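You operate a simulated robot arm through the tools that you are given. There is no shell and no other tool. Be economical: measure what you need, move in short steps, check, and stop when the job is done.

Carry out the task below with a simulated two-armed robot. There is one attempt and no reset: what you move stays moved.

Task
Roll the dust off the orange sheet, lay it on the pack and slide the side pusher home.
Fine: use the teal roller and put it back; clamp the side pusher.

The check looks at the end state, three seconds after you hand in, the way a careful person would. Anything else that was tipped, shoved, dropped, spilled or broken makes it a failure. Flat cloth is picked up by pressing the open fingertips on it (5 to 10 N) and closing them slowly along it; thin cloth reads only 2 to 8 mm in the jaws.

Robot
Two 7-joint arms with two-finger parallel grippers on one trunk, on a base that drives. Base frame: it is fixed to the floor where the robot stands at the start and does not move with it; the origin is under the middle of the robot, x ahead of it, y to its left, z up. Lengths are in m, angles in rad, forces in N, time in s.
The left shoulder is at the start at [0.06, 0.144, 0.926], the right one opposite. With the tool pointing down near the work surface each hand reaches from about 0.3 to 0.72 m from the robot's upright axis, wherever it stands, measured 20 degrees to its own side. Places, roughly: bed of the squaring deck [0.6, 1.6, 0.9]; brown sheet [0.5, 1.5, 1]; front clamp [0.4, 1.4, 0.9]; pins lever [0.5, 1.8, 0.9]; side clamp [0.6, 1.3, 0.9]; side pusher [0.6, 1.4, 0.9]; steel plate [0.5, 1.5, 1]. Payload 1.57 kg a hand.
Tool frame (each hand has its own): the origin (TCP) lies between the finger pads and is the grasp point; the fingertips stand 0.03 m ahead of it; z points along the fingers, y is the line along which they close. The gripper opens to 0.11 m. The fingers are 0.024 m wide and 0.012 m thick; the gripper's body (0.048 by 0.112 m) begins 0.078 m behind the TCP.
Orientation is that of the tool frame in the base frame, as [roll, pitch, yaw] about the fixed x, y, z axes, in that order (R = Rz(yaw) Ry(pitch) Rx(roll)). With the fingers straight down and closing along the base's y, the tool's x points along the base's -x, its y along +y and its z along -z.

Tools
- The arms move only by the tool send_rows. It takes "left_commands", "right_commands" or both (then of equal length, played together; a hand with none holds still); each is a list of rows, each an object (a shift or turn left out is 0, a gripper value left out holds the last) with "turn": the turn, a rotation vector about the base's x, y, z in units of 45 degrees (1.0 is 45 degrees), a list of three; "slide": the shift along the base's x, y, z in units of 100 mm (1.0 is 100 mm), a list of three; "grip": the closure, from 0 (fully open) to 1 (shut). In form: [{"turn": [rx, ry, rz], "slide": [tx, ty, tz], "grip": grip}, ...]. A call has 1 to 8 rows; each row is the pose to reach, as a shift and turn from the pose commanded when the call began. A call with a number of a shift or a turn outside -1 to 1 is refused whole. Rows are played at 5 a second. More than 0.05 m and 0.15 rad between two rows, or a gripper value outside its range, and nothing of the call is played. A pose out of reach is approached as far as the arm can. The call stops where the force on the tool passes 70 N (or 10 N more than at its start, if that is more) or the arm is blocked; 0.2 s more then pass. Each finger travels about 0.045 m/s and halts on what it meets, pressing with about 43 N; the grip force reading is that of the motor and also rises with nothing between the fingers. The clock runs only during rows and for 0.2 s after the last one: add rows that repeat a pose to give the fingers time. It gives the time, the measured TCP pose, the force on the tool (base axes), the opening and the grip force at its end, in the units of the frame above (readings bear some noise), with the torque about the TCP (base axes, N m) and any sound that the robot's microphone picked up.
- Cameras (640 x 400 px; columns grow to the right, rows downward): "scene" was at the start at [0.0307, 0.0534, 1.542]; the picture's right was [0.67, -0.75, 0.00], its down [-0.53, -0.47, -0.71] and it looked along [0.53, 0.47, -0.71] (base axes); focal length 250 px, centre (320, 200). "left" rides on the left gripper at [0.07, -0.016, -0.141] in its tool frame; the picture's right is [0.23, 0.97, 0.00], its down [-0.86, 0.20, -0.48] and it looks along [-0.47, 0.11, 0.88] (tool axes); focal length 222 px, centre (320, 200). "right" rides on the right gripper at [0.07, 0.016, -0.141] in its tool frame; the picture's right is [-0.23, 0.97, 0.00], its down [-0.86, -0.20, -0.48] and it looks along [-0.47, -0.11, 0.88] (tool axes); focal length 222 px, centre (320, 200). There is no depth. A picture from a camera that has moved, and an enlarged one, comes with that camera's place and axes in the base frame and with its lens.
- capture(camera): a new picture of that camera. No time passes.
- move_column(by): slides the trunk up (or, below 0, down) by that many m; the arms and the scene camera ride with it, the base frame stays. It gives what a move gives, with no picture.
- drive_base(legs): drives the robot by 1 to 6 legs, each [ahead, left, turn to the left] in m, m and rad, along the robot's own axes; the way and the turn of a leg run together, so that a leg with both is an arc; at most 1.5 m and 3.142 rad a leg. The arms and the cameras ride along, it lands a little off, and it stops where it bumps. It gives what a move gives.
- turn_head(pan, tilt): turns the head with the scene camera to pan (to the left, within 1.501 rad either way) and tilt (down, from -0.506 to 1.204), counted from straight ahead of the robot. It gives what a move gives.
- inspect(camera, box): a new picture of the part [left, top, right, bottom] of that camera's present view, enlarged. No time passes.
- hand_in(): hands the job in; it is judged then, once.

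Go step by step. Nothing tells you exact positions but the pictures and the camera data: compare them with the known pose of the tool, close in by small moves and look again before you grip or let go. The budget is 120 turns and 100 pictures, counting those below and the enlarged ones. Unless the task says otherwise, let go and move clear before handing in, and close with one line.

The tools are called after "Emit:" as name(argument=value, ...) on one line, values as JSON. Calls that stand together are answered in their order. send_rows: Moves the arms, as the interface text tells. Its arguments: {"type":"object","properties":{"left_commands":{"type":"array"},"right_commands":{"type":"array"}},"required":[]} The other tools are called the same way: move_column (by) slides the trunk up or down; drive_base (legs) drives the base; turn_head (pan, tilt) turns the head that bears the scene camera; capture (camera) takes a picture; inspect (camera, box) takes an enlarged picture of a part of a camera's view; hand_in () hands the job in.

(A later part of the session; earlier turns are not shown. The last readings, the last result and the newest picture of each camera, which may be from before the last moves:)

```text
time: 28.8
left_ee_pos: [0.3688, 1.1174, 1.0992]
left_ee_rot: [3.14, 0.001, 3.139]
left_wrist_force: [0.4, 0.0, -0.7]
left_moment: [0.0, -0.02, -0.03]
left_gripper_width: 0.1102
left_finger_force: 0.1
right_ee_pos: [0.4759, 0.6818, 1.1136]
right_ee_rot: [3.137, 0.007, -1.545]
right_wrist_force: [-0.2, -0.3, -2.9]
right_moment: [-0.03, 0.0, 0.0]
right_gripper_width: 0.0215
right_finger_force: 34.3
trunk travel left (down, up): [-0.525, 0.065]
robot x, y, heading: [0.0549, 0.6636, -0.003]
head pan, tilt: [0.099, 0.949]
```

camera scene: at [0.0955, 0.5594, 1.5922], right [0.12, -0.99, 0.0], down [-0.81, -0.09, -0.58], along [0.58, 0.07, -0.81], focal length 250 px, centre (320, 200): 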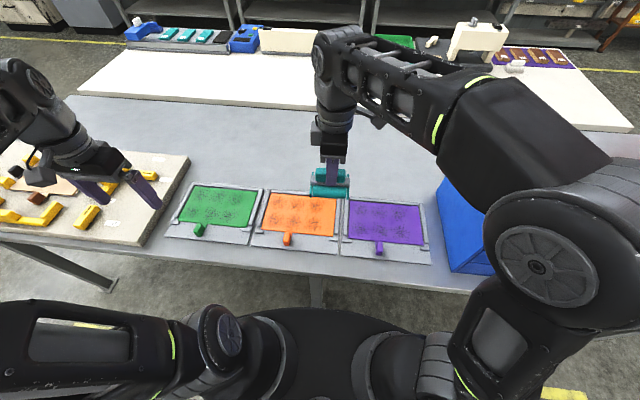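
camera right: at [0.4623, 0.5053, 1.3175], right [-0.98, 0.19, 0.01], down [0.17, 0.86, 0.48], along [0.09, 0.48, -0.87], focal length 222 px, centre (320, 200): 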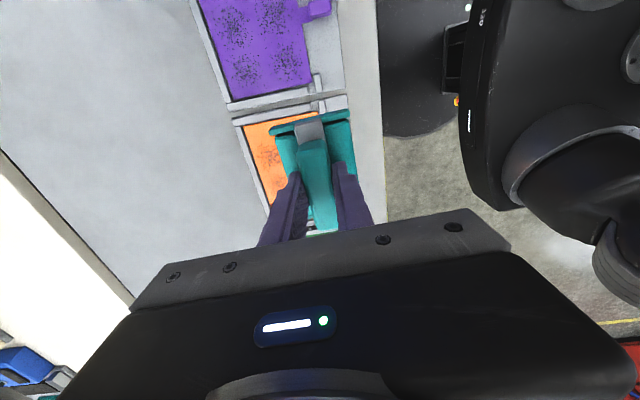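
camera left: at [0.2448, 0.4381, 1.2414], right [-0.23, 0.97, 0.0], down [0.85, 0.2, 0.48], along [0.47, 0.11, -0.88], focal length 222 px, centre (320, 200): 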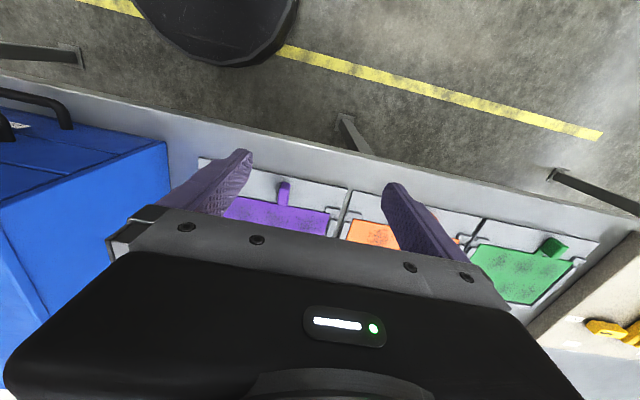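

I move above the right column of dust.

Emit:
send_rows(right_commands=[{"slide": [0.3, -0.3, 0]}, {"slide": [0.54, -0.64, -0.1]}, {"slide": [0.54, -0.64, -0.5]}, {"slide": [0.54, -0.64, -1]}])

Emit:
send_rows(right_commands=[{"slide": [0, 0, -0.3]}, {"slide": [0, 0, -0.55]}, {"slide": [0, 0, -0.55]}])

Emit:
inspect(camera="scene", box=[270, 150, 430, 250])

```text
time: 29.8
left_ee_pos: [0.3682, 1.1171, 1.0987]
left_ee_rot: [-3.141, 0.0, 3.14]
left_wrist_force: [0.8, -0.1, 0.6]
left_moment: [-0.03, 0.04, 0.02]
left_gripper_width: 0.1102
left_finger_force: 0.1
right_ee_pos: [0.528, 0.6188, 1.0139]
right_ee_rot: [3.138, 0.009, -1.547]
right_wrist_force: [-0.1, 0.8, -3.1]
right_moment: [-0.05, -0.04, 0.02]
right_gripper_width: 0.0219
right_finger_force: 34.8
right hand out of reach, approached as far as the arm can: row 1
trunk travel left (down, up): [-0.525, 0.065]
robot x, y, heading: [0.0531, 0.6615, 0.0]
head pan, tilt: [0.099, 0.949]
```

```text
time: 30.6
left_ee_pos: [0.3682, 1.1166, 1.0996]
left_ee_rot: [3.139, -0.002, 3.139]
left_wrist_force: [0.5, 1.3, -0.3]
left_moment: [-0.01, 0.01, 0.02]
left_gripper_width: 0.1101
left_finger_force: 0.1
right_ee_pos: [0.5267, 0.6199, 0.9593]
right_ee_rot: [3.138, 0.006, -1.545]
right_wrist_force: [0.4, 0.0, -3.1]
right_moment: [-0.02, -0.02, -0.04]
right_gripper_width: 0.0216
right_finger_force: 34.1
trunk travel left (down, up): [-0.525, 0.065]
robot x, y, heading: [0.0543, 0.6672, -0.006]
head pan, tilt: [0.099, 0.949]
```

```text
4.00 times, centred on (350, 200) of scene
camera zoom: at [0.0949, 0.6704, 1.5292], right [0.1, -1.0, 0.0], down [-0.81, -0.08, -0.58], along [0.58, 0.06, -0.81], focal length 998 px, centre (200, 200)
```

zoom: 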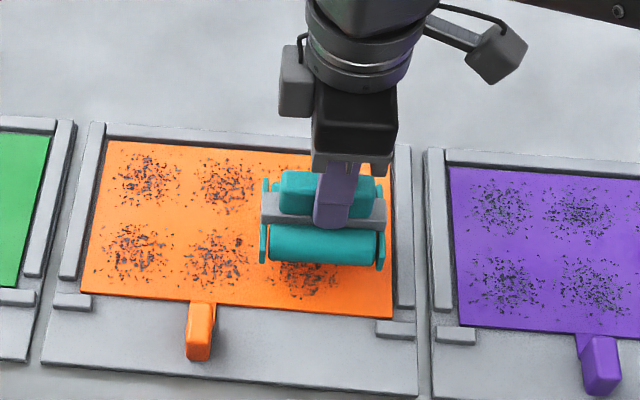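

Roller is right above the right column. Lowering in small steps to feel contact.

Emit:
send_rows(right_commands=[{"slide": [0, 0, -0.1]}, {"slide": [0, 0, -0.16]}, {"slide": [0, 0, -0.2]}])

Emit:
send_rows(right_commands=[{"slide": [0, 0, -0.02]}, {"slide": [0, 0, -0.04]}, {"slide": [0, 0, -0.04]}])

```text
time: 31.4
left_ee_pos: [0.3679, 1.1175, 1.0998]
left_ee_rot: [3.141, 0.001, 3.141]
left_wrist_force: [0.0, 0.1, 0.2]
left_moment: [0.02, 0.01, 0.0]
left_gripper_width: 0.1102
left_finger_force: 0.1
right_ee_pos: [0.5295, 0.6165, 0.9389]
right_ee_rot: [3.14, 0.006, -1.545]
right_wrist_force: [0.1, 1.0, -3.2]
right_moment: [-0.02, -0.01, -0.03]
right_gripper_width: 0.0214
right_finger_force: 34.9
trunk travel left (down, up): [-0.525, 0.065]
robot x, y, heading: [0.0545, 0.6625, -0.001]
head pan, tilt: [0.099, 0.949]
```

```text
time: 32.2
left_ee_pos: [0.3673, 1.1188, 1.0996]
left_ee_rot: [3.14, -0.002, 3.139]
left_wrist_force: [0.1, -0.4, -0.3]
left_moment: [0.0, 0.01, -0.01]
left_gripper_width: 0.1103
left_finger_force: 0.0
right_ee_pos: [0.5282, 0.6174, 0.9345]
right_ee_rot: [3.139, 0.007, -1.545]
right_wrist_force: [-0.4, 0.5, -2.3]
right_moment: [0.03, -0.01, 0.02]
right_gripper_width: 0.0215
right_finger_force: 34.5
trunk travel left (down, up): [-0.525, 0.065]
robot x, y, heading: [0.0525, 0.665, -0.003]
head pan, tilt: [0.099, 0.949]
```

Emit:
send_rows(right_commands=[{"slide": [0, 0, -0.02]}, {"slide": [0, 0, -0.04]}, {"slide": [0, 0, -0.04]}])

Emit:
inspect(camera="scene", box=[310, 180, 390, 230])

```text
time: 33.0
left_ee_pos: [0.3682, 1.1183, 1.1009]
left_ee_rot: [-3.14, 0.0, -3.141]
left_wrist_force: [0.3, -1.2, 0.2]
left_moment: [-0.02, 0.0, -0.01]
left_gripper_width: 0.1101
left_finger_force: 0.0
right_ee_pos: [0.5273, 0.6179, 0.9324]
right_ee_rot: [-3.141, 0.009, -1.546]
right_wrist_force: [-1.1, -1.9, 16.2]
right_moment: [-0.29, 0.0, -0.02]
right_gripper_width: 0.0215
right_finger_force: 34.2
trunk travel left (down, up): [-0.525, 0.065]
robot x, y, heading: [0.0497, 0.664, -0.003]
head pan, tilt: [0.099, 0.949]
```

```text
8.00 times, centred on (350, 205) of scene
camera zoom: at [0.0933, 0.6702, 1.5295], right [0.1, -1.0, 0.0], down [-0.81, -0.08, -0.58], along [0.58, 0.06, -0.81], focal length 1996 px, centre (80, 160)
```

zoom: 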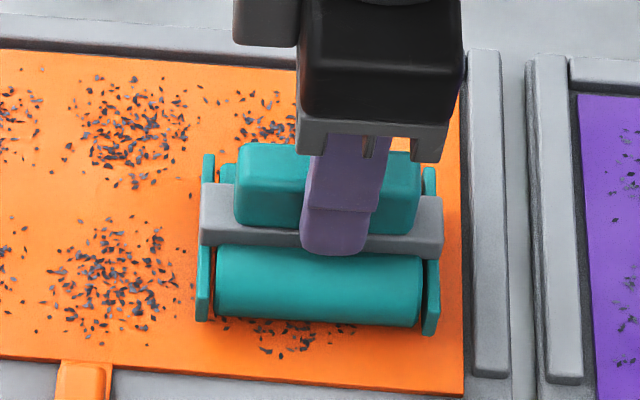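

Contact at TCP z≈0.933 with 16 N; I ease off slightly and roll along x.

Emit:
send_rows(right_commands=[{"slide": [-0.12, 0, 0.012]}, {"slide": [-0.24, 0, 0.012]}, {"slide": [-0.1, 0, 0.012]}, {"slide": [0.05, 0, 0.012]}, {"slide": [0.2, 0, 0.012]}, {"slide": [0.35, 0, 0.012]}, {"slide": [0.48, 0, 0.012]}, {"slide": [0.58, 0, 0.012]}])

Emit:
inspect(camera="scene", box=[270, 150, 430, 250])

```text
time: 34.8
left_ee_pos: [0.3686, 1.1177, 1.0991]
left_ee_rot: [3.141, 0.0, 3.139]
left_wrist_force: [-0.4, -0.1, 0.1]
left_moment: [0.03, 0.01, -0.05]
left_gripper_width: 0.1103
left_finger_force: 0.1
right_ee_pos: [0.5889, 0.6193, 0.9334]
right_ee_rot: [3.139, 0.007, -1.546]
right_wrist_force: [0.3, 0.7, -2.5]
right_moment: [-0.03, -0.03, -0.03]
right_gripper_width: 0.0217
right_finger_force: 34.8
trunk travel left (down, up): [-0.525, 0.065]
robot x, y, heading: [0.0515, 0.6617, -0.001]
head pan, tilt: [0.099, 0.949]
```

```text
4.00 times, centred on (350, 200) of scene
camera zoom: at [0.0951, 0.6705, 1.5292], right [0.1, -1.0, 0.0], down [-0.81, -0.08, -0.58], along [0.58, 0.06, -0.81], focal length 998 px, centre (200, 200)
```

zoom: 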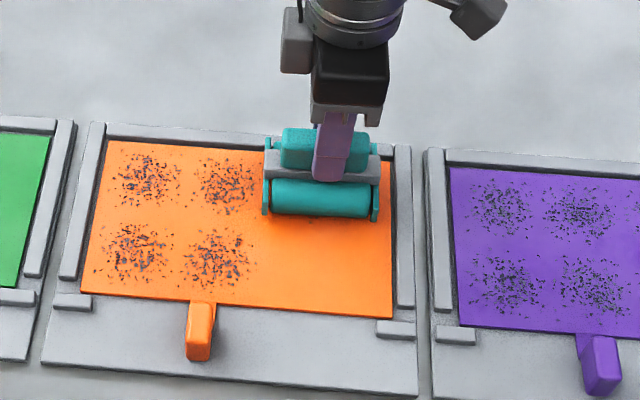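

The front-right patch is gone. The contact has been lost at the back; I press 1.2 mm deeper and roll back and forth.

Emit:
send_rows(right_commands=[{"slide": [0, 0, -0.012]}, {"slide": [-0.1, 0, -0.012]}, {"slide": [-0.25, 0, -0.012]}, {"slide": [-0.35, 0, -0.012]}, {"slide": [-0.2, 0, -0.012]}, {"slide": [-0.1, 0, -0.012]}, {"slide": [0, 0, -0.012]}])

Emit:
send_rows(right_commands=[{"slide": [-0.2, 0, 0]}, {"slide": [-0.4, 0, 0]}, {"slide": [-0.6, 0, 0]}])

Emit:
inspect(camera="scene", box=[270, 150, 430, 250])

```text
time: 36.4
left_ee_pos: [0.3678, 1.1181, 1.1003]
left_ee_rot: [-3.141, 0.0, 3.14]
left_wrist_force: [-0.7, 0.1, 0.6]
left_moment: [-0.04, 0.01, 0.0]
left_gripper_width: 0.11
left_finger_force: 0.0
right_ee_pos: [0.5862, 0.6192, 0.9314]
right_ee_rot: [3.138, 0.009, -1.545]
right_wrist_force: [-0.3, 1.6, 6.4]
right_moment: [0.06, -0.1, -0.03]
right_gripper_width: 0.0214
right_finger_force: 34.2
trunk travel left (down, up): [-0.525, 0.065]
robot x, y, heading: [0.0551, 0.6628, -0.003]
head pan, tilt: [0.099, 0.949]
```

```text
time: 37.2
left_ee_pos: [0.3673, 1.1166, 1.1007]
left_ee_rot: [-3.141, 0.0, 3.14]
left_wrist_force: [-0.1, 0.3, 0.1]
left_moment: [0.04, -0.01, 0.01]
left_gripper_width: 0.1099
left_finger_force: 0.0
right_ee_pos: [0.5254, 0.6179, 0.9318]
right_ee_rot: [3.137, 0.007, -1.547]
right_wrist_force: [-1.8, -6.1, 12.2]
right_moment: [0.09, 0.03, 0.03]
right_gripper_width: 0.0216
right_finger_force: 34.6
trunk travel left (down, up): [-0.525, 0.065]
robot x, y, heading: [0.0474, 0.6631, 0.002]
head pan, tilt: [0.099, 0.949]
```

```text
4.00 times, centred on (350, 200) of scene
camera zoom: at [0.0929, 0.6698, 1.5294], right [0.1, -1.0, 0.0], down [-0.81, -0.08, -0.58], along [0.58, 0.06, -0.81], focal length 998 px, centre (200, 200)
```

zoom: 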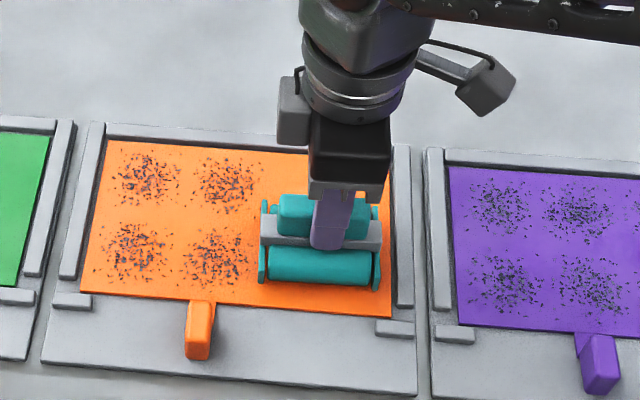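

Right column is clean. I lift, shift to the middle column, lower and roll both ways.

Emit:
send_rows(right_commands=[{"slide": [0, 0, 0.2]}, {"slide": [0, 0.35, 0.2]}, {"slide": [0, 0.69, 0.2]}, {"slide": [0, 0.69, 0.1]}, {"slide": [0, 0.69, 0.03]}, {"slide": [0, 0.69, 0]}, {"slide": [-0.1, 0.69, 0]}, {"slide": [-0.2, 0.69, 0]}])

Emit:
send_rows(right_commands=[{"slide": [0.15, 0, 0]}, {"slide": [0.3, 0, 0]}, {"slide": [0.45, 0, -0.003]}, {"slide": [0.6, 0, -0.006]}, {"slide": [0.72, 0, -0.01]}, {"slide": [0.81, 0, -0.01]}, {"slide": [0.65, 0, -0.01]}, {"slide": [0.5, 0, -0.006]}])

Emit:
inspect(camera="scene", box=[270, 150, 430, 250])

```text
time: 39.0
left_ee_pos: [0.367, 1.1176, 1.1012]
left_ee_rot: [3.142, 0.0, 3.14]
left_wrist_force: [-0.4, 0.0, 0.1]
left_moment: [0.01, 0.03, -0.01]
left_gripper_width: 0.1102
left_finger_force: 0.0
right_ee_pos: [0.5061, 0.6872, 0.9309]
right_ee_rot: [-3.141, 0.008, -1.545]
right_wrist_force: [2.1, -2.9, 27.4]
right_moment: [-0.5, -0.13, -0.06]
right_gripper_width: 0.0217
right_finger_force: 35.2
trunk travel left (down, up): [-0.525, 0.065]
robot x, y, heading: [0.0507, 0.6596, -0.005]
head pan, tilt: [0.099, 0.949]
```

```text
time: 40.8
left_ee_pos: [0.367, 1.1184, 1.0988]
left_ee_rot: [-3.141, 0.003, 3.139]
left_wrist_force: [-0.2, -0.8, -0.5]
left_moment: [0.01, 0.02, 0.0]
left_gripper_width: 0.1098
left_finger_force: 0.0
right_ee_pos: [0.5562, 0.6883, 0.9319]
right_ee_rot: [3.14, 0.009, -1.546]
right_wrist_force: [-1.8, 10.6, 24.2]
right_moment: [0.88, 0.09, 0.07]
right_gripper_width: 0.0215
right_finger_force: 34.4
trunk travel left (down, up): [-0.525, 0.065]
robot x, y, heading: [0.051, 0.6607, -0.002]
head pan, tilt: [0.099, 0.949]
```

```text
4.00 times, centred on (350, 200) of scene
camera zoom: at [0.0923, 0.672, 1.5293], right [0.1, -1.0, 0.0], down [-0.81, -0.08, -0.58], along [0.58, 0.06, -0.81], focal length 998 px, centre (200, 200)
```

zoom: 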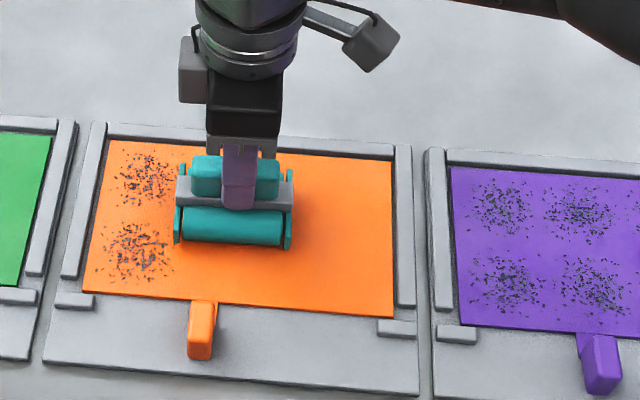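

Middle column clean. Now the left column, with slightly less pressure.

Emit:
send_rows(right_commands=[{"slide": [0, 0, 0.2]}, {"slide": [0, 0.3, 0.2]}, {"slide": [0, 0.57, 0.2]}, {"slide": [0, 0.57, 0.1]}, {"slide": [0, 0.57, 0.02]}, {"slide": [-0.2, 0.57, 0.006]}, {"slide": [-0.35, 0.57, 0.01]}, {"slide": [-0.5, 0.57, 0.01]}])

Emit:
send_rows(right_commands=[{"slide": [0.15, 0, 0]}, {"slide": [0.3, 0, 0]}, {"slide": [0.45, 0, -0.003]}, {"slide": [0.6, 0, -0.006]}, {"slide": [0.72, 0, -0.012]}, {"slide": [0.81, 0, -0.012]}, {"slide": [0.65, 0, -0.01]}, {"slide": [0.5, 0, -0.006]}])

Emit:
inspect(camera="scene", box=[270, 150, 430, 250])

```text
time: 42.6
left_ee_pos: [0.3674, 1.1183, 1.1011]
left_ee_rot: [-3.141, 0.001, 3.14]
left_wrist_force: [-0.4, 0.3, -0.6]
left_moment: [0.02, 0.02, -0.02]
left_gripper_width: 0.11
left_finger_force: 0.0
right_ee_pos: [0.5039, 0.7439, 0.9326]
right_ee_rot: [3.139, 0.008, -1.547]
right_wrist_force: [-0.9, -3.4, 5.3]
right_moment: [-0.53, -0.11, -0.03]
right_gripper_width: 0.0215
right_finger_force: 34.9
trunk travel left (down, up): [-0.525, 0.065]
robot x, y, heading: [0.0497, 0.6635, -0.001]
head pan, tilt: [0.099, 0.949]
```

```text
time: 44.4
left_ee_pos: [0.3689, 1.1187, 1.0989]
left_ee_rot: [3.141, 0.0, 3.14]
left_wrist_force: [0.1, 0.7, -0.9]
left_moment: [0.02, 0.01, 0.02]
left_gripper_width: 0.1102
left_finger_force: 0.1
right_ee_pos: [0.5561, 0.7424, 0.9315]
right_ee_rot: [3.135, 0.007, -1.547]
right_wrist_force: [-0.2, 5.3, 2.5]
right_moment: [0.12, 0.03, 0.01]
right_gripper_width: 0.0215
right_finger_force: 35.1
trunk travel left (down, up): [-0.525, 0.065]
robot x, y, heading: [0.0509, 0.6663, -0.002]
head pan, tilt: [0.099, 0.949]
```

```text
4.00 times, centred on (350, 200) of scene
camera zoom: at [0.0942, 0.6711, 1.529], right [0.1, -1.0, 0.0], down [-0.81, -0.08, -0.58], along [0.58, 0.06, -0.81], focal length 998 px, centre (200, 200)
```

zoom: 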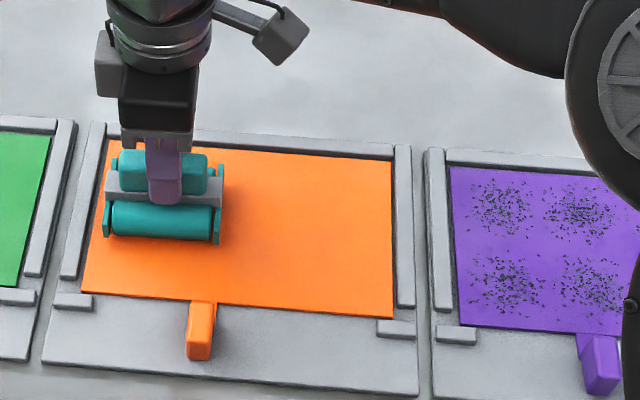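

All six look clean; I lift to verify and bring the hand back to its carry pose.

Emit:
send_rows(right_commands=[{"slide": [0, 0, 0.3]}, {"slide": [0, 0, 0.7]}, {"slide": [-0.2, -0.2, 1]}, {"slide": [-0.5, -0.4, 1]}, {"slide": [-0.78, -0.57, 1]}])

Emit:
send_rows(right_commands=[{"slide": [0, 0, 0.3]}, {"slide": [0, 0, 0.7]}, {"slide": [0, 0, 0.82]}])

Emit:
move_column(by=0.064)

Emit:
inspect(camera="scene", box=[250, 150, 410, 250])

```text
time: 45.6
left_ee_pos: [0.3673, 1.1169, 1.0994]
left_ee_rot: [-3.141, 0.0, 3.141]
left_wrist_force: [-0.3, -0.2, 0.2]
left_moment: [0.0, 0.0, -0.03]
left_gripper_width: 0.1099
left_finger_force: 0.0
right_ee_pos: [0.4787, 0.6857, 1.0289]
right_ee_rot: [3.138, 0.007, -1.547]
right_wrist_force: [0.5, 1.2, -3.0]
right_moment: [0.0, -0.03, -0.04]
right_gripper_width: 0.0213
right_finger_force: 34.7
trunk travel left (down, up): [-0.525, 0.065]
robot x, y, heading: [0.0525, 0.6653, -0.001]
head pan, tilt: [0.099, 0.949]
```

```text
time: 46.4
left_ee_pos: [0.3683, 1.1188, 1.099]
left_ee_rot: [-3.14, -0.001, 3.14]
left_wrist_force: [0.7, 0.0, -0.2]
left_moment: [0.0, 0.02, -0.01]
left_gripper_width: 0.1101
left_finger_force: 0.1
right_ee_pos: [0.4776, 0.6862, 1.1056]
right_ee_rot: [3.128, 0.002, -1.541]
right_wrist_force: [-0.2, -0.2, -2.2]
right_moment: [-0.02, 0.02, 0.03]
right_gripper_width: 0.0217
right_finger_force: 34.6
right hand out of reach, approached as far as the arm can: row 3
trunk travel left (down, up): [-0.525, 0.065]
robot x, y, heading: [0.051, 0.6635, 0.003]
head pan, tilt: [0.099, 0.949]
```

```text
time: 47.4
left_ee_pos: [0.368, 1.1178, 1.163]
left_ee_rot: [-3.141, 0.002, 3.139]
left_wrist_force: [-1.1, 0.1, 1.0]
left_moment: [0.0, 0.03, 0.01]
left_gripper_width: 0.1099
left_finger_force: 0.0
right_ee_pos: [0.4771, 0.6869, 1.1689]
right_ee_rot: [3.126, 0.003, -1.546]
right_wrist_force: [-0.5, -0.4, -2.3]
right_moment: [0.01, -0.01, 0.0]
right_gripper_width: 0.0215
right_finger_force: 34.2
trunk travel left (down, up): [-0.589, 0.001]
robot x, y, heading: [0.0519, 0.6645, 0.001]
head pan, tilt: [0.099, 0.949]
```

```text
4.00 times, centred on (330, 200) of scene
camera zoom: at [0.095, 0.6706, 1.5931], right [0.1, -1.0, 0.0], down [-0.81, -0.08, -0.58], along [0.58, 0.06, -0.81], focal length 998 px, centre (280, 200)
```

zoom: 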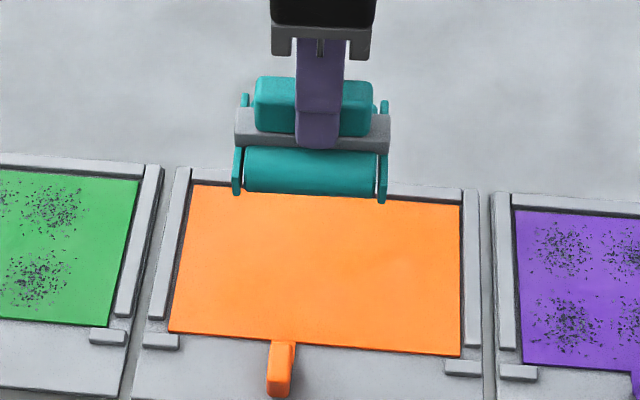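

The sheet is clean. The hand needs more height for the cabinet; I pull it closer and to the right where it can rise more.

Emit:
send_rows(right_commands=[{"slide": [-0.1, -0.3, 0]}, {"slide": [-0.3, -0.7, 0.0]}, {"slide": [-0.35, -0.8, 0.1]}, {"slide": [-0.35, -0.8, 0.2]}, {"slide": [-0.35, -0.8, 0.3]}])

```text
time: 48.6
left_ee_pos: [0.3683, 1.1181, 1.1629]
left_ee_rot: [3.141, 0.0, 3.14]
left_wrist_force: [0.3, -0.5, -0.9]
left_moment: [-0.03, 0.0, 0.01]
left_gripper_width: 0.1096
left_finger_force: 0.0
right_ee_pos: [0.443, 0.6077, 1.18]
right_ee_rot: [3.13, 0.004, -1.544]
right_wrist_force: [-0.5, 0.0, -0.4]
right_moment: [-0.04, 0.03, -0.01]
right_gripper_width: 0.0
right_finger_force: 20.8
right hand out of reach, approached as far as the arm can: row 4, 5
trunk travel left (down, up): [-0.589, 0.001]
robot x, y, heading: [0.0505, 0.6656, -0.004]
head pan, tilt: [0.099, 0.949]
```

The gripper reads 0 — the roller slipped out. I look right away.

Emit:
capture(camera="scene")

Emit:
capture(camera="right")

```text
58 pictures are left
camera scene: at [0.0945, 0.6709, 1.5932], right [0.1, -1.0, 0.0], down [-0.81, -0.08, -0.58], along [0.58, 0.06, -0.81], focal length 250 px, centre (320, 200)
```

scene: 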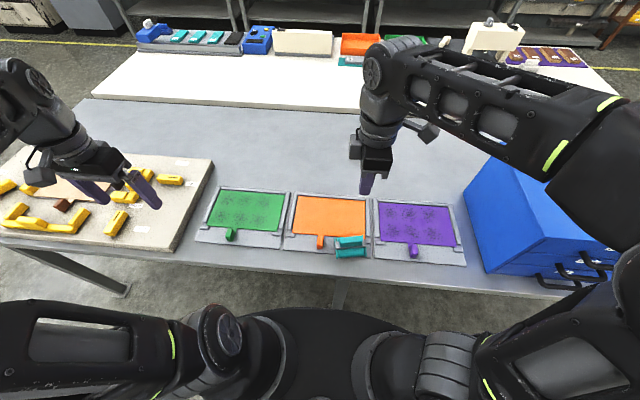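

```text
57 pictures are left
camera right: at [0.4296, 0.5361, 1.3204], right [-0.98, 0.2, 0.01], down [0.18, 0.86, 0.48], along [0.09, 0.47, -0.88], focal length 222 px, centre (320, 200)
```

right: 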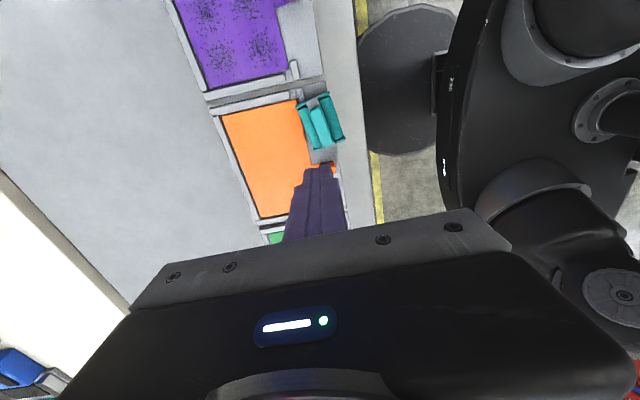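

Emit:
inspect(camera="scene", box=[280, 185, 440, 285])

Emit:
inspect(camera="right", box=[220, 60, 380, 160])

```text
4.00 times, centred on (360, 235) of scene
camera zoom: at [0.0945, 0.6709, 1.5932], right [0.1, -1.0, 0.0], down [-0.81, -0.08, -0.58], along [0.58, 0.06, -0.81], focal length 998 px, centre (160, 60)
```

zoom: 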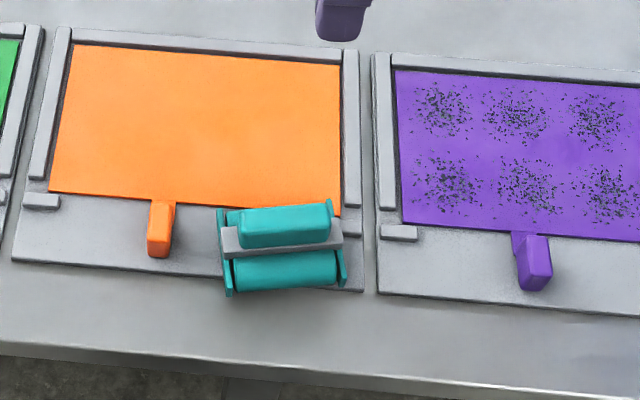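

```text
4.00 times, centred on (300, 110) of right
camera zoom: at [0.4296, 0.5361, 1.3204], right [-0.98, 0.2, 0.01], down [0.18, 0.86, 0.48], along [0.09, 0.47, -0.88], focal length 888 px, centre (400, 560)
```

zoom: 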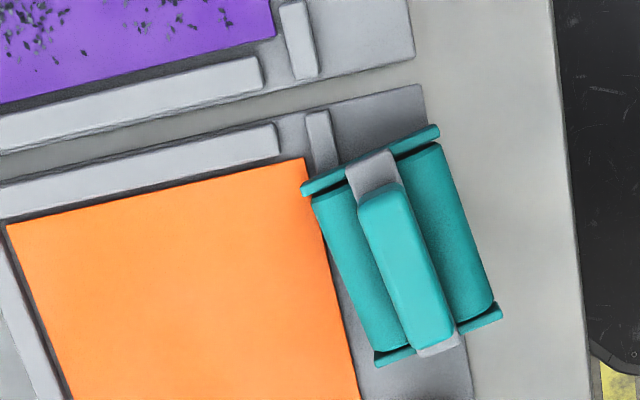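

Luckily it landed upright on its wheels on the front of the tray, with nothing else disturbed. It sits at ≈(0.438, 0.611), turned about 12°. I open, turn and regrip deeper.

Emit:
move_column(by=-0.064)

Emit:
send_rows(right_commands=[{"grip": 0, "slide": [0, 0, -0.1]}, {"turn": [0.0, 0, 0.12], "slide": [0, 0, -0.4]}, {"turn": [0.01, 0, 0.233], "slide": [-0.03, 0, -0.7]}, {"turn": [0.01, 0, 0.233], "slide": [-0.05, 0.02, -0.9]}, {"turn": [0.01, 0, 0.233], "slide": [-0.05, 0.02, -1]}, {"turn": [0.01, 0, 0.233], "slide": [-0.05, 0.02, -1]}])

Emit:
capture(camera="right")

Emit:
inspect(camera="scene", box=[290, 185, 450, 285])

```text
time: 49.7
left_ee_pos: [0.3688, 1.1184, 1.1005]
left_ee_rot: [-3.141, 0.001, 3.139]
left_wrist_force: [0.8, 0.2, 0.6]
left_moment: [-0.04, 0.04, -0.02]
left_gripper_width: 0.1099
left_finger_force: 0.2
right_ee_pos: [0.442, 0.6059, 1.1159]
right_ee_rot: [3.128, 0.003, -1.546]
right_wrist_force: [0.3, 0.3, -0.2]
right_moment: [-0.03, 0.03, -0.01]
right_gripper_width: 0.0001
right_finger_force: 20.4
trunk travel left (down, up): [-0.525, 0.065]
robot x, y, heading: [0.057, 0.6612, -0.003]
head pan, tilt: [0.099, 0.949]
```

```text
time: 51.1
left_ee_pos: [0.3685, 1.1179, 1.0981]
left_ee_rot: [3.141, -0.001, 3.14]
left_wrist_force: [-0.2, 0.7, -0.7]
left_moment: [-0.03, 0.01, 0.02]
left_gripper_width: 0.1102
left_finger_force: 0.1
right_ee_pos: [0.4382, 0.6094, 1.0144]
right_ee_rot: [3.131, 0.009, -1.361]
right_wrist_force: [-0.2, -0.4, 0.1]
right_moment: [0.01, 0.0, -0.02]
right_gripper_width: 0.1101
right_finger_force: 0.1
trunk travel left (down, up): [-0.525, 0.065]
robot x, y, heading: [0.0556, 0.6659, -0.0]
head pan, tilt: [0.099, 0.949]
```

```text
54 pictures are left
camera right: at [0.4383, 0.536, 1.1554], right [-1.0, 0.02, 0.01], down [0.02, 0.87, 0.49], along [0.0, 0.49, -0.87], focal length 222 px, centre (320, 200)
```

right: 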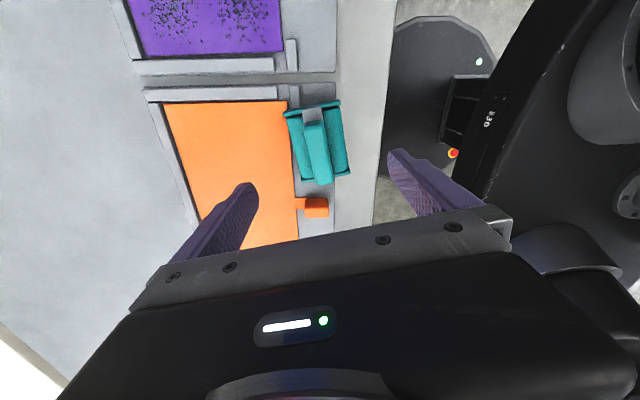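

```text
4.00 times, centred on (370, 235) of scene
camera zoom: at [0.0946, 0.6706, 1.5292], right [0.1, -1.0, 0.0], down [-0.81, -0.08, -0.58], along [0.58, 0.06, -0.81], focal length 998 px, centre (120, 60)
```

zoom: 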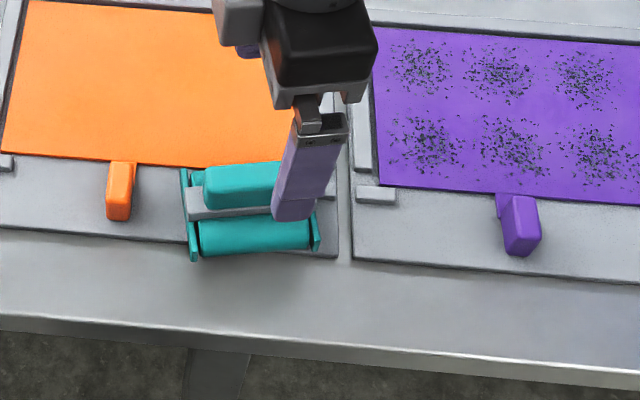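

Alignment good (angle nearer 10°). Descend to just above grasp height.

Emit:
send_rows(right_commands=[{"slide": [0.01, 0.02, -0.3], "turn": [0.01, 0, -0.04]}, {"slide": [0.01, 0.02, -0.6], "turn": [0.01, 0, -0.04]}, {"slide": [0.01, 0.02, -0.8], "turn": [0.01, 0, -0.04]}, {"slide": [0.01, 0.02, -0.85], "turn": [0.01, 0, -0.04]}, {"slide": [0.01, 0.02, -0.88], "turn": [0.01, 0, -0.04]}])

Emit:
inspect(camera="scene", box=[310, 195, 430, 270])

```text
time: 52.3
left_ee_pos: [0.3676, 1.1175, 1.0994]
left_ee_rot: [-3.141, 0.0, 3.138]
left_wrist_force: [-0.3, 1.2, -0.4]
left_moment: [0.01, -0.04, -0.02]
left_gripper_width: 0.1104
left_finger_force: 0.0
right_ee_pos: [0.4363, 0.6122, 0.9293]
right_ee_rot: [3.132, 0.019, -1.393]
right_wrist_force: [-0.2, -0.8, 0.0]
right_moment: [0.01, 0.03, 0.02]
right_gripper_width: 0.11
right_finger_force: 0.0
trunk travel left (down, up): [-0.525, 0.065]
robot x, y, heading: [0.0554, 0.6651, -0.004]
head pan, tilt: [0.099, 0.949]
```

```text
5.33 times, centred on (370, 232) of scene
camera zoom: at [0.0947, 0.6705, 1.5292], right [0.1, -1.0, 0.0], down [-0.81, -0.08, -0.58], along [0.58, 0.06, -0.81], focal length 1330 px, centre (53, 27)
```

zoom: 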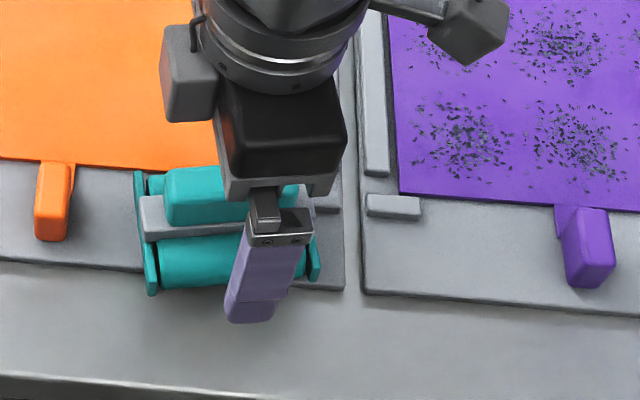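

Centred. I go 4 mm deeper and close.

Emit:
send_rows(right_commands=[{"slide": [0.02, 0, -0.02]}, {"slide": [0.02, 0, -0.04]}, {"grip": 0.3, "slide": [0.02, 0, -0.04]}, {"grip": 0.6, "slide": [0.02, 0, -0.04]}, {"grip": 0.8, "slide": [0.02, 0, -0.04]}, {"grip": 1, "slide": [0.02, 0, -0.04]}, {"grip": 1, "slide": [0.02, 0, -0.04]}, {"grip": 1, "slide": [0.02, 0, -0.04]}])

Emit:
inspect(camera="scene", box=[310, 195, 430, 270])

```text
time: 54.1
left_ee_pos: [0.3679, 1.1174, 1.1005]
left_ee_rot: [-3.141, -0.001, 3.141]
left_wrist_force: [-0.7, -0.2, -0.4]
left_moment: [0.01, 0.0, 0.0]
left_gripper_width: 0.1101
left_finger_force: 0.0
right_ee_pos: [0.4399, 0.611, 0.9246]
right_ee_rot: [3.133, 0.018, -1.392]
right_wrist_force: [-0.8, 1.0, 1.4]
right_moment: [0.03, -0.05, -0.02]
right_gripper_width: 0.022
right_finger_force: 17.7
trunk travel left (down, up): [-0.525, 0.065]
robot x, y, heading: [0.0517, 0.6633, -0.005]
head pan, tilt: [0.099, 0.949]
```

```text
5.33 times, centred on (370, 232) of scene
camera zoom: at [0.0945, 0.6705, 1.5292], right [0.1, -1.0, 0.0], down [-0.81, -0.08, -0.58], along [0.58, 0.06, -0.81], focal length 1330 px, centre (53, 27)
```

zoom: 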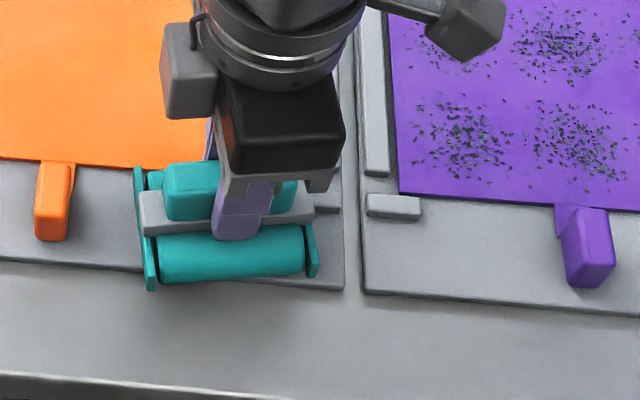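

Gripped deeper. I let the grip settle and lift gently.

Emit:
send_rows(right_commands=[{"grip": 1}, {"grip": 1}, {"slide": [0, 0, 0.1]}, {"slide": [0, 0, 0.25]}, {"slide": [0, 0, 0.4]}, {"slide": [0, 0, 0.6]}, {"slide": [0, 0, 0.8]}, {"slide": [0, 0, 1]}])

Emit:
send_rows(right_commands=[{"slide": [0, 0, 0.15], "turn": [0, 0, -0.05]}, {"slide": [0, 0, 0.3], "turn": [0, 0, -0.1]}, {"slide": [0, 0, 0.45], "turn": [0, 0, -0.15]}, {"slide": [0, 0, 0.6], "turn": [0, 0, -0.193]}, {"slide": [0, 0, 0.75], "turn": [0, 0, -0.193]}, {"slide": [0, 0, 0.88], "turn": [0, 0, -0.193]}])

Emit:
move_column(by=0.065)

Emit:
inspect(camera="scene", box=[290, 135, 450, 235])

```text
time: 55.9
left_ee_pos: [0.3678, 1.1184, 1.0986]
left_ee_rot: [-3.141, 0.0, 3.14]
left_wrist_force: [-0.8, 1.2, 0.0]
left_moment: [0.03, 0.02, -0.02]
left_gripper_width: 0.11
left_finger_force: 0.0
right_ee_pos: [0.4415, 0.6111, 1.0248]
right_ee_rot: [3.131, 0.019, -1.392]
right_wrist_force: [-0.3, 1.1, -3.1]
right_moment: [0.02, 0.03, -0.02]
right_gripper_width: 0.0219
right_finger_force: 35.0
trunk travel left (down, up): [-0.525, 0.065]
robot x, y, heading: [0.0513, 0.6672, -0.006]
head pan, tilt: [0.099, 0.949]
```

```text
time: 57.3
left_ee_pos: [0.3675, 1.1178, 1.0997]
left_ee_rot: [3.141, 0.0, 3.14]
left_wrist_force: [0.9, -0.8, 0.4]
left_moment: [-0.02, 0.01, 0.0]
left_gripper_width: 0.1099
left_finger_force: 0.0
right_ee_pos: [0.4398, 0.6123, 1.1124]
right_ee_rot: [3.134, 0.019, -1.544]
right_wrist_force: [0.5, -0.3, -2.8]
right_moment: [0.01, -0.01, 0.01]
right_gripper_width: 0.0219
right_finger_force: 34.8
trunk travel left (down, up): [-0.525, 0.065]
robot x, y, heading: [0.0528, 0.6659, -0.005]
head pan, tilt: [0.099, 0.949]
```

```text
time: 58.3
left_ee_pos: [0.3684, 1.1187, 1.1642]
left_ee_rot: [3.14, 0.0, 3.139]
left_wrist_force: [0.4, -0.1, 0.7]
left_moment: [-0.01, -0.02, 0.0]
left_gripper_width: 0.1097
left_finger_force: 0.0
right_ee_pos: [0.4402, 0.6128, 1.1759]
right_ee_rot: [3.134, 0.021, -1.545]
right_wrist_force: [0.8, 0.0, -2.8]
right_moment: [0.02, 0.0, -0.02]
right_gripper_width: 0.0217
right_finger_force: 35.3
trunk travel left (down, up): [-0.59, 0.0]
robot x, y, heading: [0.0473, 0.6651, 0.003]
head pan, tilt: [0.099, 0.949]
```

```text
4.00 times, centred on (370, 185) of scene
camera zoom: at [0.095, 0.6705, 1.5941], right [0.1, -1.0, 0.0], down [-0.81, -0.08, -0.58], along [0.58, 0.06, -0.81], focal length 998 px, centre (120, 260)
```

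zoom: 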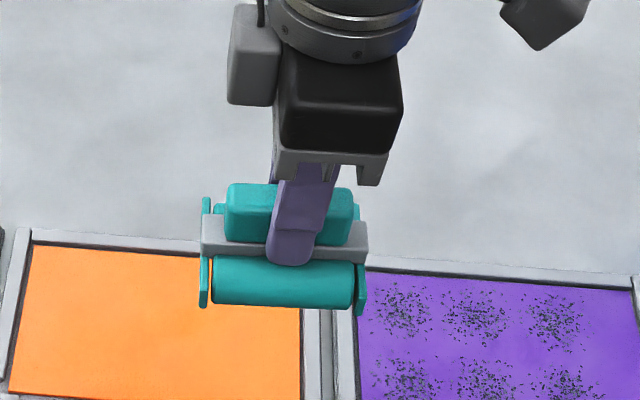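

Held firmly at z 1.176, giving ~14 mm clearance over the cabinet. Driving back right.

Emit:
drive_base(legs=[[0.035, -0.3, 0], [0, -0.215, 0]])

Emit:
turn_head(pan=0.3, tilt=0.8)

Emit:
inspect(camera="scene", box=[270, 170, 430, 270])

```text
time: 61.6
left_ee_pos: [0.4047, 0.6083, 1.1657]
left_ee_rot: [3.141, 0.0, 3.136]
left_wrist_force: [-0.6, -0.2, 1.4]
left_moment: [0.04, -0.02, 0.03]
left_gripper_width: 0.1099
left_finger_force: 0.1
right_ee_pos: [0.4741, 0.1008, 1.1761]
right_ee_rot: [3.133, 0.02, -1.547]
right_wrist_force: [0.6, -0.7, -3.3]
right_moment: [0.02, 0.02, 0.0]
right_gripper_width: 0.0219
right_finger_force: 34.8
trunk travel left (down, up): [-0.59, 0.0]
robot x, y, heading: [0.0906, 0.1574, -0.002]
head pan, tilt: [0.099, 0.949]
```

```text
time: 62.3
left_ee_pos: [0.4048, 0.6086, 1.165]
left_ee_rot: [-3.14, -0.003, 3.136]
left_wrist_force: [-0.2, -0.4, -0.7]
left_moment: [0.01, 0.0, 0.0]
left_gripper_width: 0.11
left_finger_force: 0.1
right_ee_pos: [0.4749, 0.1029, 1.1765]
right_ee_rot: [3.134, 0.019, -1.546]
right_wrist_force: [0.3, 0.0, -2.4]
right_moment: [0.03, 0.04, -0.05]
right_gripper_width: 0.0217
right_finger_force: 34.5
trunk travel left (down, up): [-0.59, 0.0]
robot x, y, heading: [0.0857, 0.1534, -0.007]
head pan, tilt: [0.3, 0.799]
```

```text
4.00 times, centred on (350, 220) of scene
camera zoom: at [0.1343, 0.1788, 1.6057], right [0.29, -0.96, 0.0], down [-0.69, -0.21, -0.7], along [0.67, 0.2, -0.72], focal length 998 px, centre (200, 120)
```

zoom: 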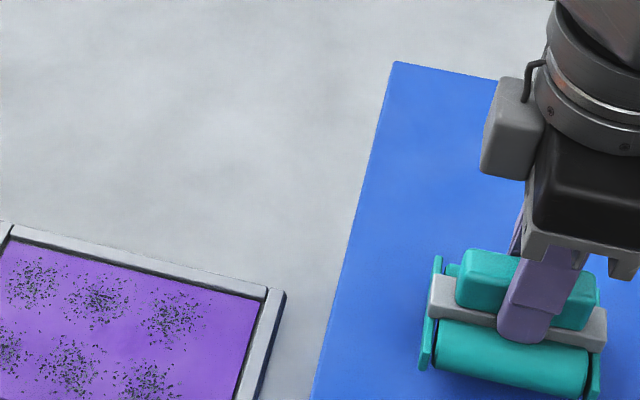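

Now I shift to the original spot and lower until contact.

Emit:
send_rows(right_commands=[{"slide": [0.04, -0.07, 0]}, {"slide": [0.04, -0.13, 0]}, {"slide": [0.04, -0.13, -0.05]}, {"slide": [0.04, -0.13, -0.09]}, {"slide": [0.04, -0.13, -0.09]}])

Emit:
send_rows(right_commands=[{"slide": [0, 0, -0.02]}, {"slide": [0, 0, -0.04]}, {"slide": [0, 0, -0.04]}])

Emit:
inspect(camera="scene", box=[350, 210, 470, 285])

```text
time: 63.5
left_ee_pos: [0.4041, 0.6089, 1.1649]
left_ee_rot: [3.141, 0.001, 3.137]
left_wrist_force: [0.0, -0.4, -0.1]
left_moment: [0.02, 0.0, 0.03]
left_gripper_width: 0.1102
left_finger_force: 0.0
right_ee_pos: [0.4796, 0.0876, 1.1679]
right_ee_rot: [3.131, 0.019, -1.548]
right_wrist_force: [0.8, -0.4, -3.0]
right_moment: [-0.01, 0.01, 0.01]
right_gripper_width: 0.0218
right_finger_force: 34.7
trunk travel left (down, up): [-0.59, 0.0]
robot x, y, heading: [0.0866, 0.1567, -0.004]
head pan, tilt: [0.3, 0.799]
```

```text
time: 64.3
left_ee_pos: [0.4044, 0.6085, 1.1648]
left_ee_rot: [-3.14, 0.0, 3.136]
left_wrist_force: [0.4, -0.4, 0.7]
left_moment: [-0.01, -0.01, -0.02]
left_gripper_width: 0.1099
left_finger_force: 0.1
right_ee_pos: [0.4793, 0.0901, 1.1639]
right_ee_rot: [3.133, 0.021, -1.547]
right_wrist_force: [-0.3, -0.7, 4.8]
right_moment: [0.18, -0.13, 0.0]
right_gripper_width: 0.0214
right_finger_force: 34.8
trunk travel left (down, up): [-0.59, 0.0]
robot x, y, heading: [0.0869, 0.1551, -0.004]
head pan, tilt: [0.3, 0.799]
```

```text
5.33 times, centred on (410, 248) of scene
camera zoom: at [0.1338, 0.1784, 1.6058], right [0.29, -0.96, 0.0], down [-0.69, -0.21, -0.7], along [0.67, 0.2, -0.72], focal length 1330 px, centre (-160, -53)
```

zoom: 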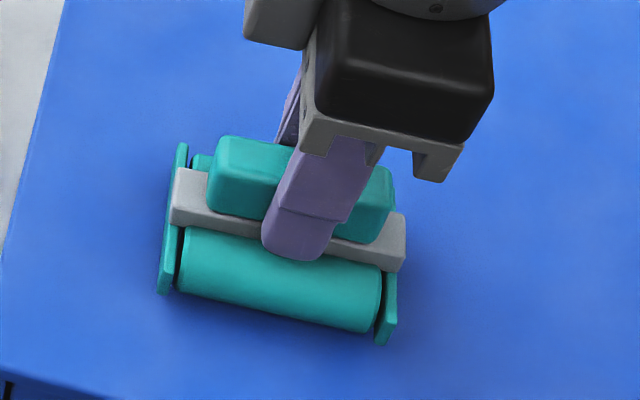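

Contact confirmed. I open, then slide out along −y.

Emit:
send_rows(right_commands=[{"grip": 0.75}, {"grip": 0.6}, {"grip": 0.4}, {"grip": 0.2}, {"grip": 0}, {"grip": 0}, {"grip": 0}])

Emit:
send_rows(right_commands=[{"slide": [0, 0, 0.06]}, {"slide": [0, 0, 0.12]}, {"slide": [0, -0.25, 0.12]}, {"slide": [0, -0.5, 0.12]}, {"slide": [0, -0.75, 0.12]}, {"slide": [0, -1, 0.12]}])

Emit:
inspect(camera="scene", box=[350, 210, 470, 285])

```text
time: 65.9
left_ee_pos: [0.4045, 0.6088, 1.1647]
left_ee_rot: [-3.141, 0.001, 3.136]
left_wrist_force: [0.0, 0.6, -0.1]
left_moment: [0.03, -0.02, -0.04]
left_gripper_width: 0.1098
left_finger_force: 0.1
right_ee_pos: [0.478, 0.09, 1.1643]
right_ee_rot: [3.133, 0.02, -1.546]
right_wrist_force: [0.1, 0.1, -1.0]
right_moment: [0.03, 0.0, 0.02]
right_gripper_width: 0.1099
right_finger_force: 0.1
trunk travel left (down, up): [-0.59, 0.0]
robot x, y, heading: [0.0872, 0.1554, -0.006]
head pan, tilt: [0.3, 0.799]
```

```text
time: 67.3
left_ee_pos: [0.4028, 0.612, 1.163]
left_ee_rot: [-3.137, 0.002, 3.136]
left_wrist_force: [-1.0, 1.4, 1.0]
left_moment: [-0.1, 0.01, -0.01]
left_gripper_width: 0.1099
left_finger_force: 0.1
right_ee_pos: [0.4737, 0.0144, 1.1811]
right_ee_rot: [-3.14, 0.007, -1.482]
right_wrist_force: [0.3, -6.8, 2.3]
right_moment: [0.7, 0.09, -0.02]
right_gripper_width: 0.11
right_finger_force: 0.1
right hand out of reach, approached as far as the arm can: row 4, 5
trunk travel left (down, up): [-0.59, 0.0]
robot x, y, heading: [0.0872, 0.1594, -0.01]
head pan, tilt: [0.3, 0.799]
```

```text
5.33 times, centred on (410, 248) of scene
camera zoom: at [0.1318, 0.1838, 1.6058], right [0.29, -0.96, 0.0], down [-0.68, -0.21, -0.7], along [0.67, 0.2, -0.72], focal length 1330 px, centre (-160, -53)
```

zoom: 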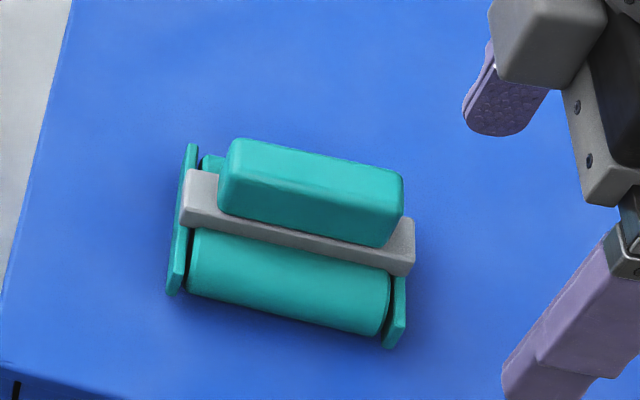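

The roller is back in place and upright. I back the base away from the cabinet, then drive left so the left hand can take the orange tab.

Emit:
drive_base(legs=[[-0.2, 0, 0], [0, 0.3, 0.01]])

Emit:
capture(camera="scene")

```text
time: 70.6
left_ee_pos: [0.1912, 0.9182, 1.1635]
left_ee_rot: [-3.14, 0.001, -3.129]
left_wrist_force: [0.5, 0.2, -0.1]
left_moment: [-0.02, -0.01, 0.0]
left_gripper_width: 0.11
left_finger_force: 0.0
right_ee_pos: [0.2759, 0.3008, 1.1778]
right_ee_rot: [3.134, 0.018, -1.531]
right_wrist_force: [-0.5, 0.0, 0.6]
right_moment: [-0.03, 0.0, 0.01]
right_gripper_width: 0.11
right_finger_force: 0.1
trunk travel left (down, up): [-0.59, 0.0]
robot x, y, heading: [-0.119, 0.4567, 0.016]
head pan, tilt: [0.3, 0.799]
```

```text
46 pictures are left
camera scene: at [-0.072, 0.4837, 1.6057], right [0.31, -0.95, 0.0], down [-0.68, -0.22, -0.7], along [0.66, 0.21, -0.72], focal length 250 px, centre (320, 200)
```

scene: 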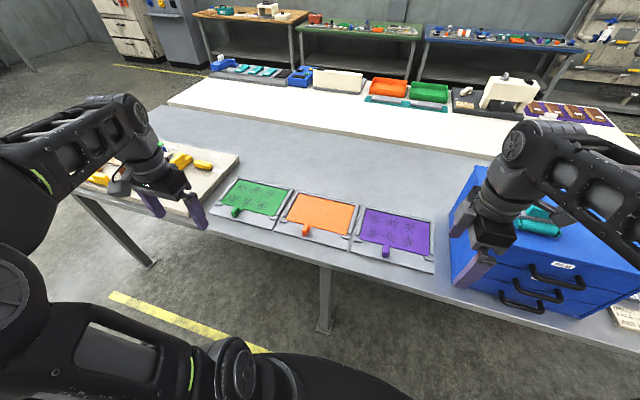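

Before picking the sheet I drive over to study the deck.

Emit:
drive_base(legs=[[0, 0.75, -0.015]])

Emit:
turn_head(pan=0.3, tilt=0.85)

Emit:
inspect(camera="scene", box=[160, 100, 480, 300])

```text
time: 74.8
left_ee_pos: [0.2068, 1.6862, 1.1647]
left_ee_rot: [-3.14, -0.002, 3.123]
left_wrist_force: [0.5, 0.5, 0.5]
left_moment: [-0.04, -0.03, -0.04]
left_gripper_width: 0.1103
left_finger_force: 0.1
right_ee_pos: [0.2721, 1.0649, 1.1779]
right_ee_rot: [3.133, 0.019, -1.562]
right_wrist_force: [-0.7, -0.7, 0.1]
right_moment: [-0.02, 0.01, 0.01]
right_gripper_width: 0.1099
right_finger_force: 0.1
trunk travel left (down, up): [-0.59, 0.0]
robot x, y, heading: [-0.1178, 1.2319, -0.024]
head pan, tilt: [0.3, 0.799]
```

```text
time: 75.4
left_ee_pos: [0.2072, 1.6845, 1.164]
left_ee_rot: [-3.141, 0.0, 3.121]
left_wrist_force: [0.1, -0.2, 0.9]
left_moment: [0.02, 0.0, 0.0]
left_gripper_width: 0.1102
left_finger_force: 0.0
right_ee_pos: [0.2723, 1.0649, 1.1777]
right_ee_rot: [3.132, 0.018, -1.563]
right_wrist_force: [0.7, 0.7, -1.1]
right_moment: [0.01, 0.04, 0.01]
right_gripper_width: 0.11
right_finger_force: 0.1
trunk travel left (down, up): [-0.59, 0.0]
robot x, y, heading: [-0.1145, 1.237, -0.018]
head pan, tilt: [0.3, 0.85]
```

```text
2.00 times, centred on (320, 200) of scene
camera zoom: at [-0.0713, 1.2584, 1.6017], right [0.28, -0.96, 0.0], down [-0.72, -0.21, -0.66], along [0.63, 0.18, -0.75], focal length 499 px, centre (320, 200)
```

zoom: 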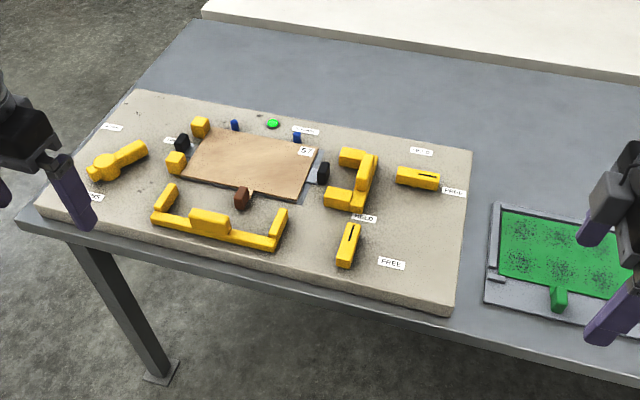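

Emit:
inspect(camera="scene", box=[225, 145, 345, 220])

Emit:
inspect(camera="scene", box=[310, 160, 406, 240])

```text
5.33 times, centred on (285, 182) of scene
camera zoom: at [-0.0713, 1.2584, 1.6017], right [0.28, -0.96, 0.0], down [-0.72, -0.21, -0.66], along [0.63, 0.18, -0.75], focal length 1330 px, centre (507, 293)
```

zoom: 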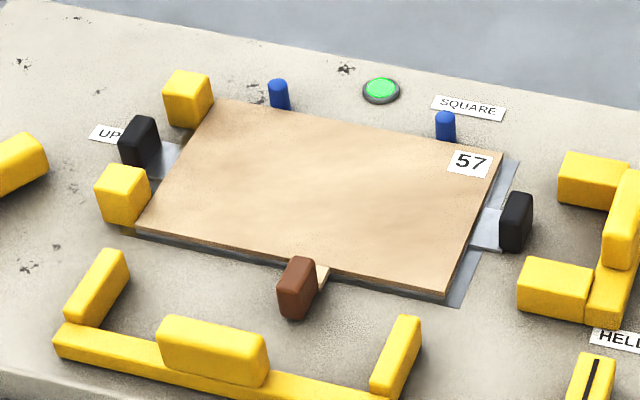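

```text
5.00 times, centred on (358, 200) of scene
camera zoom: at [-0.0713, 1.2584, 1.6017], right [0.28, -0.96, 0.0], down [-0.72, -0.21, -0.66], along [0.63, 0.18, -0.75], focal length 1247 px, centre (130, 200)
```

zoom: 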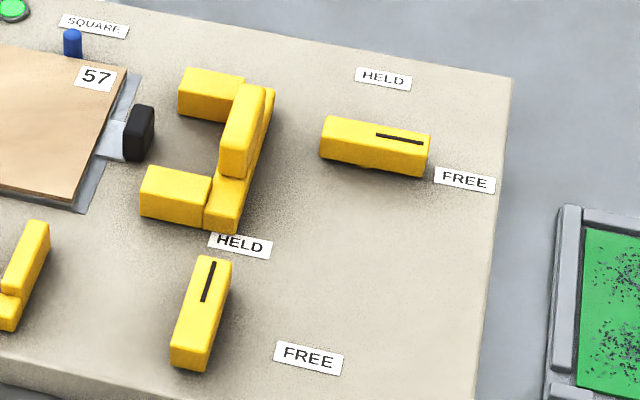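

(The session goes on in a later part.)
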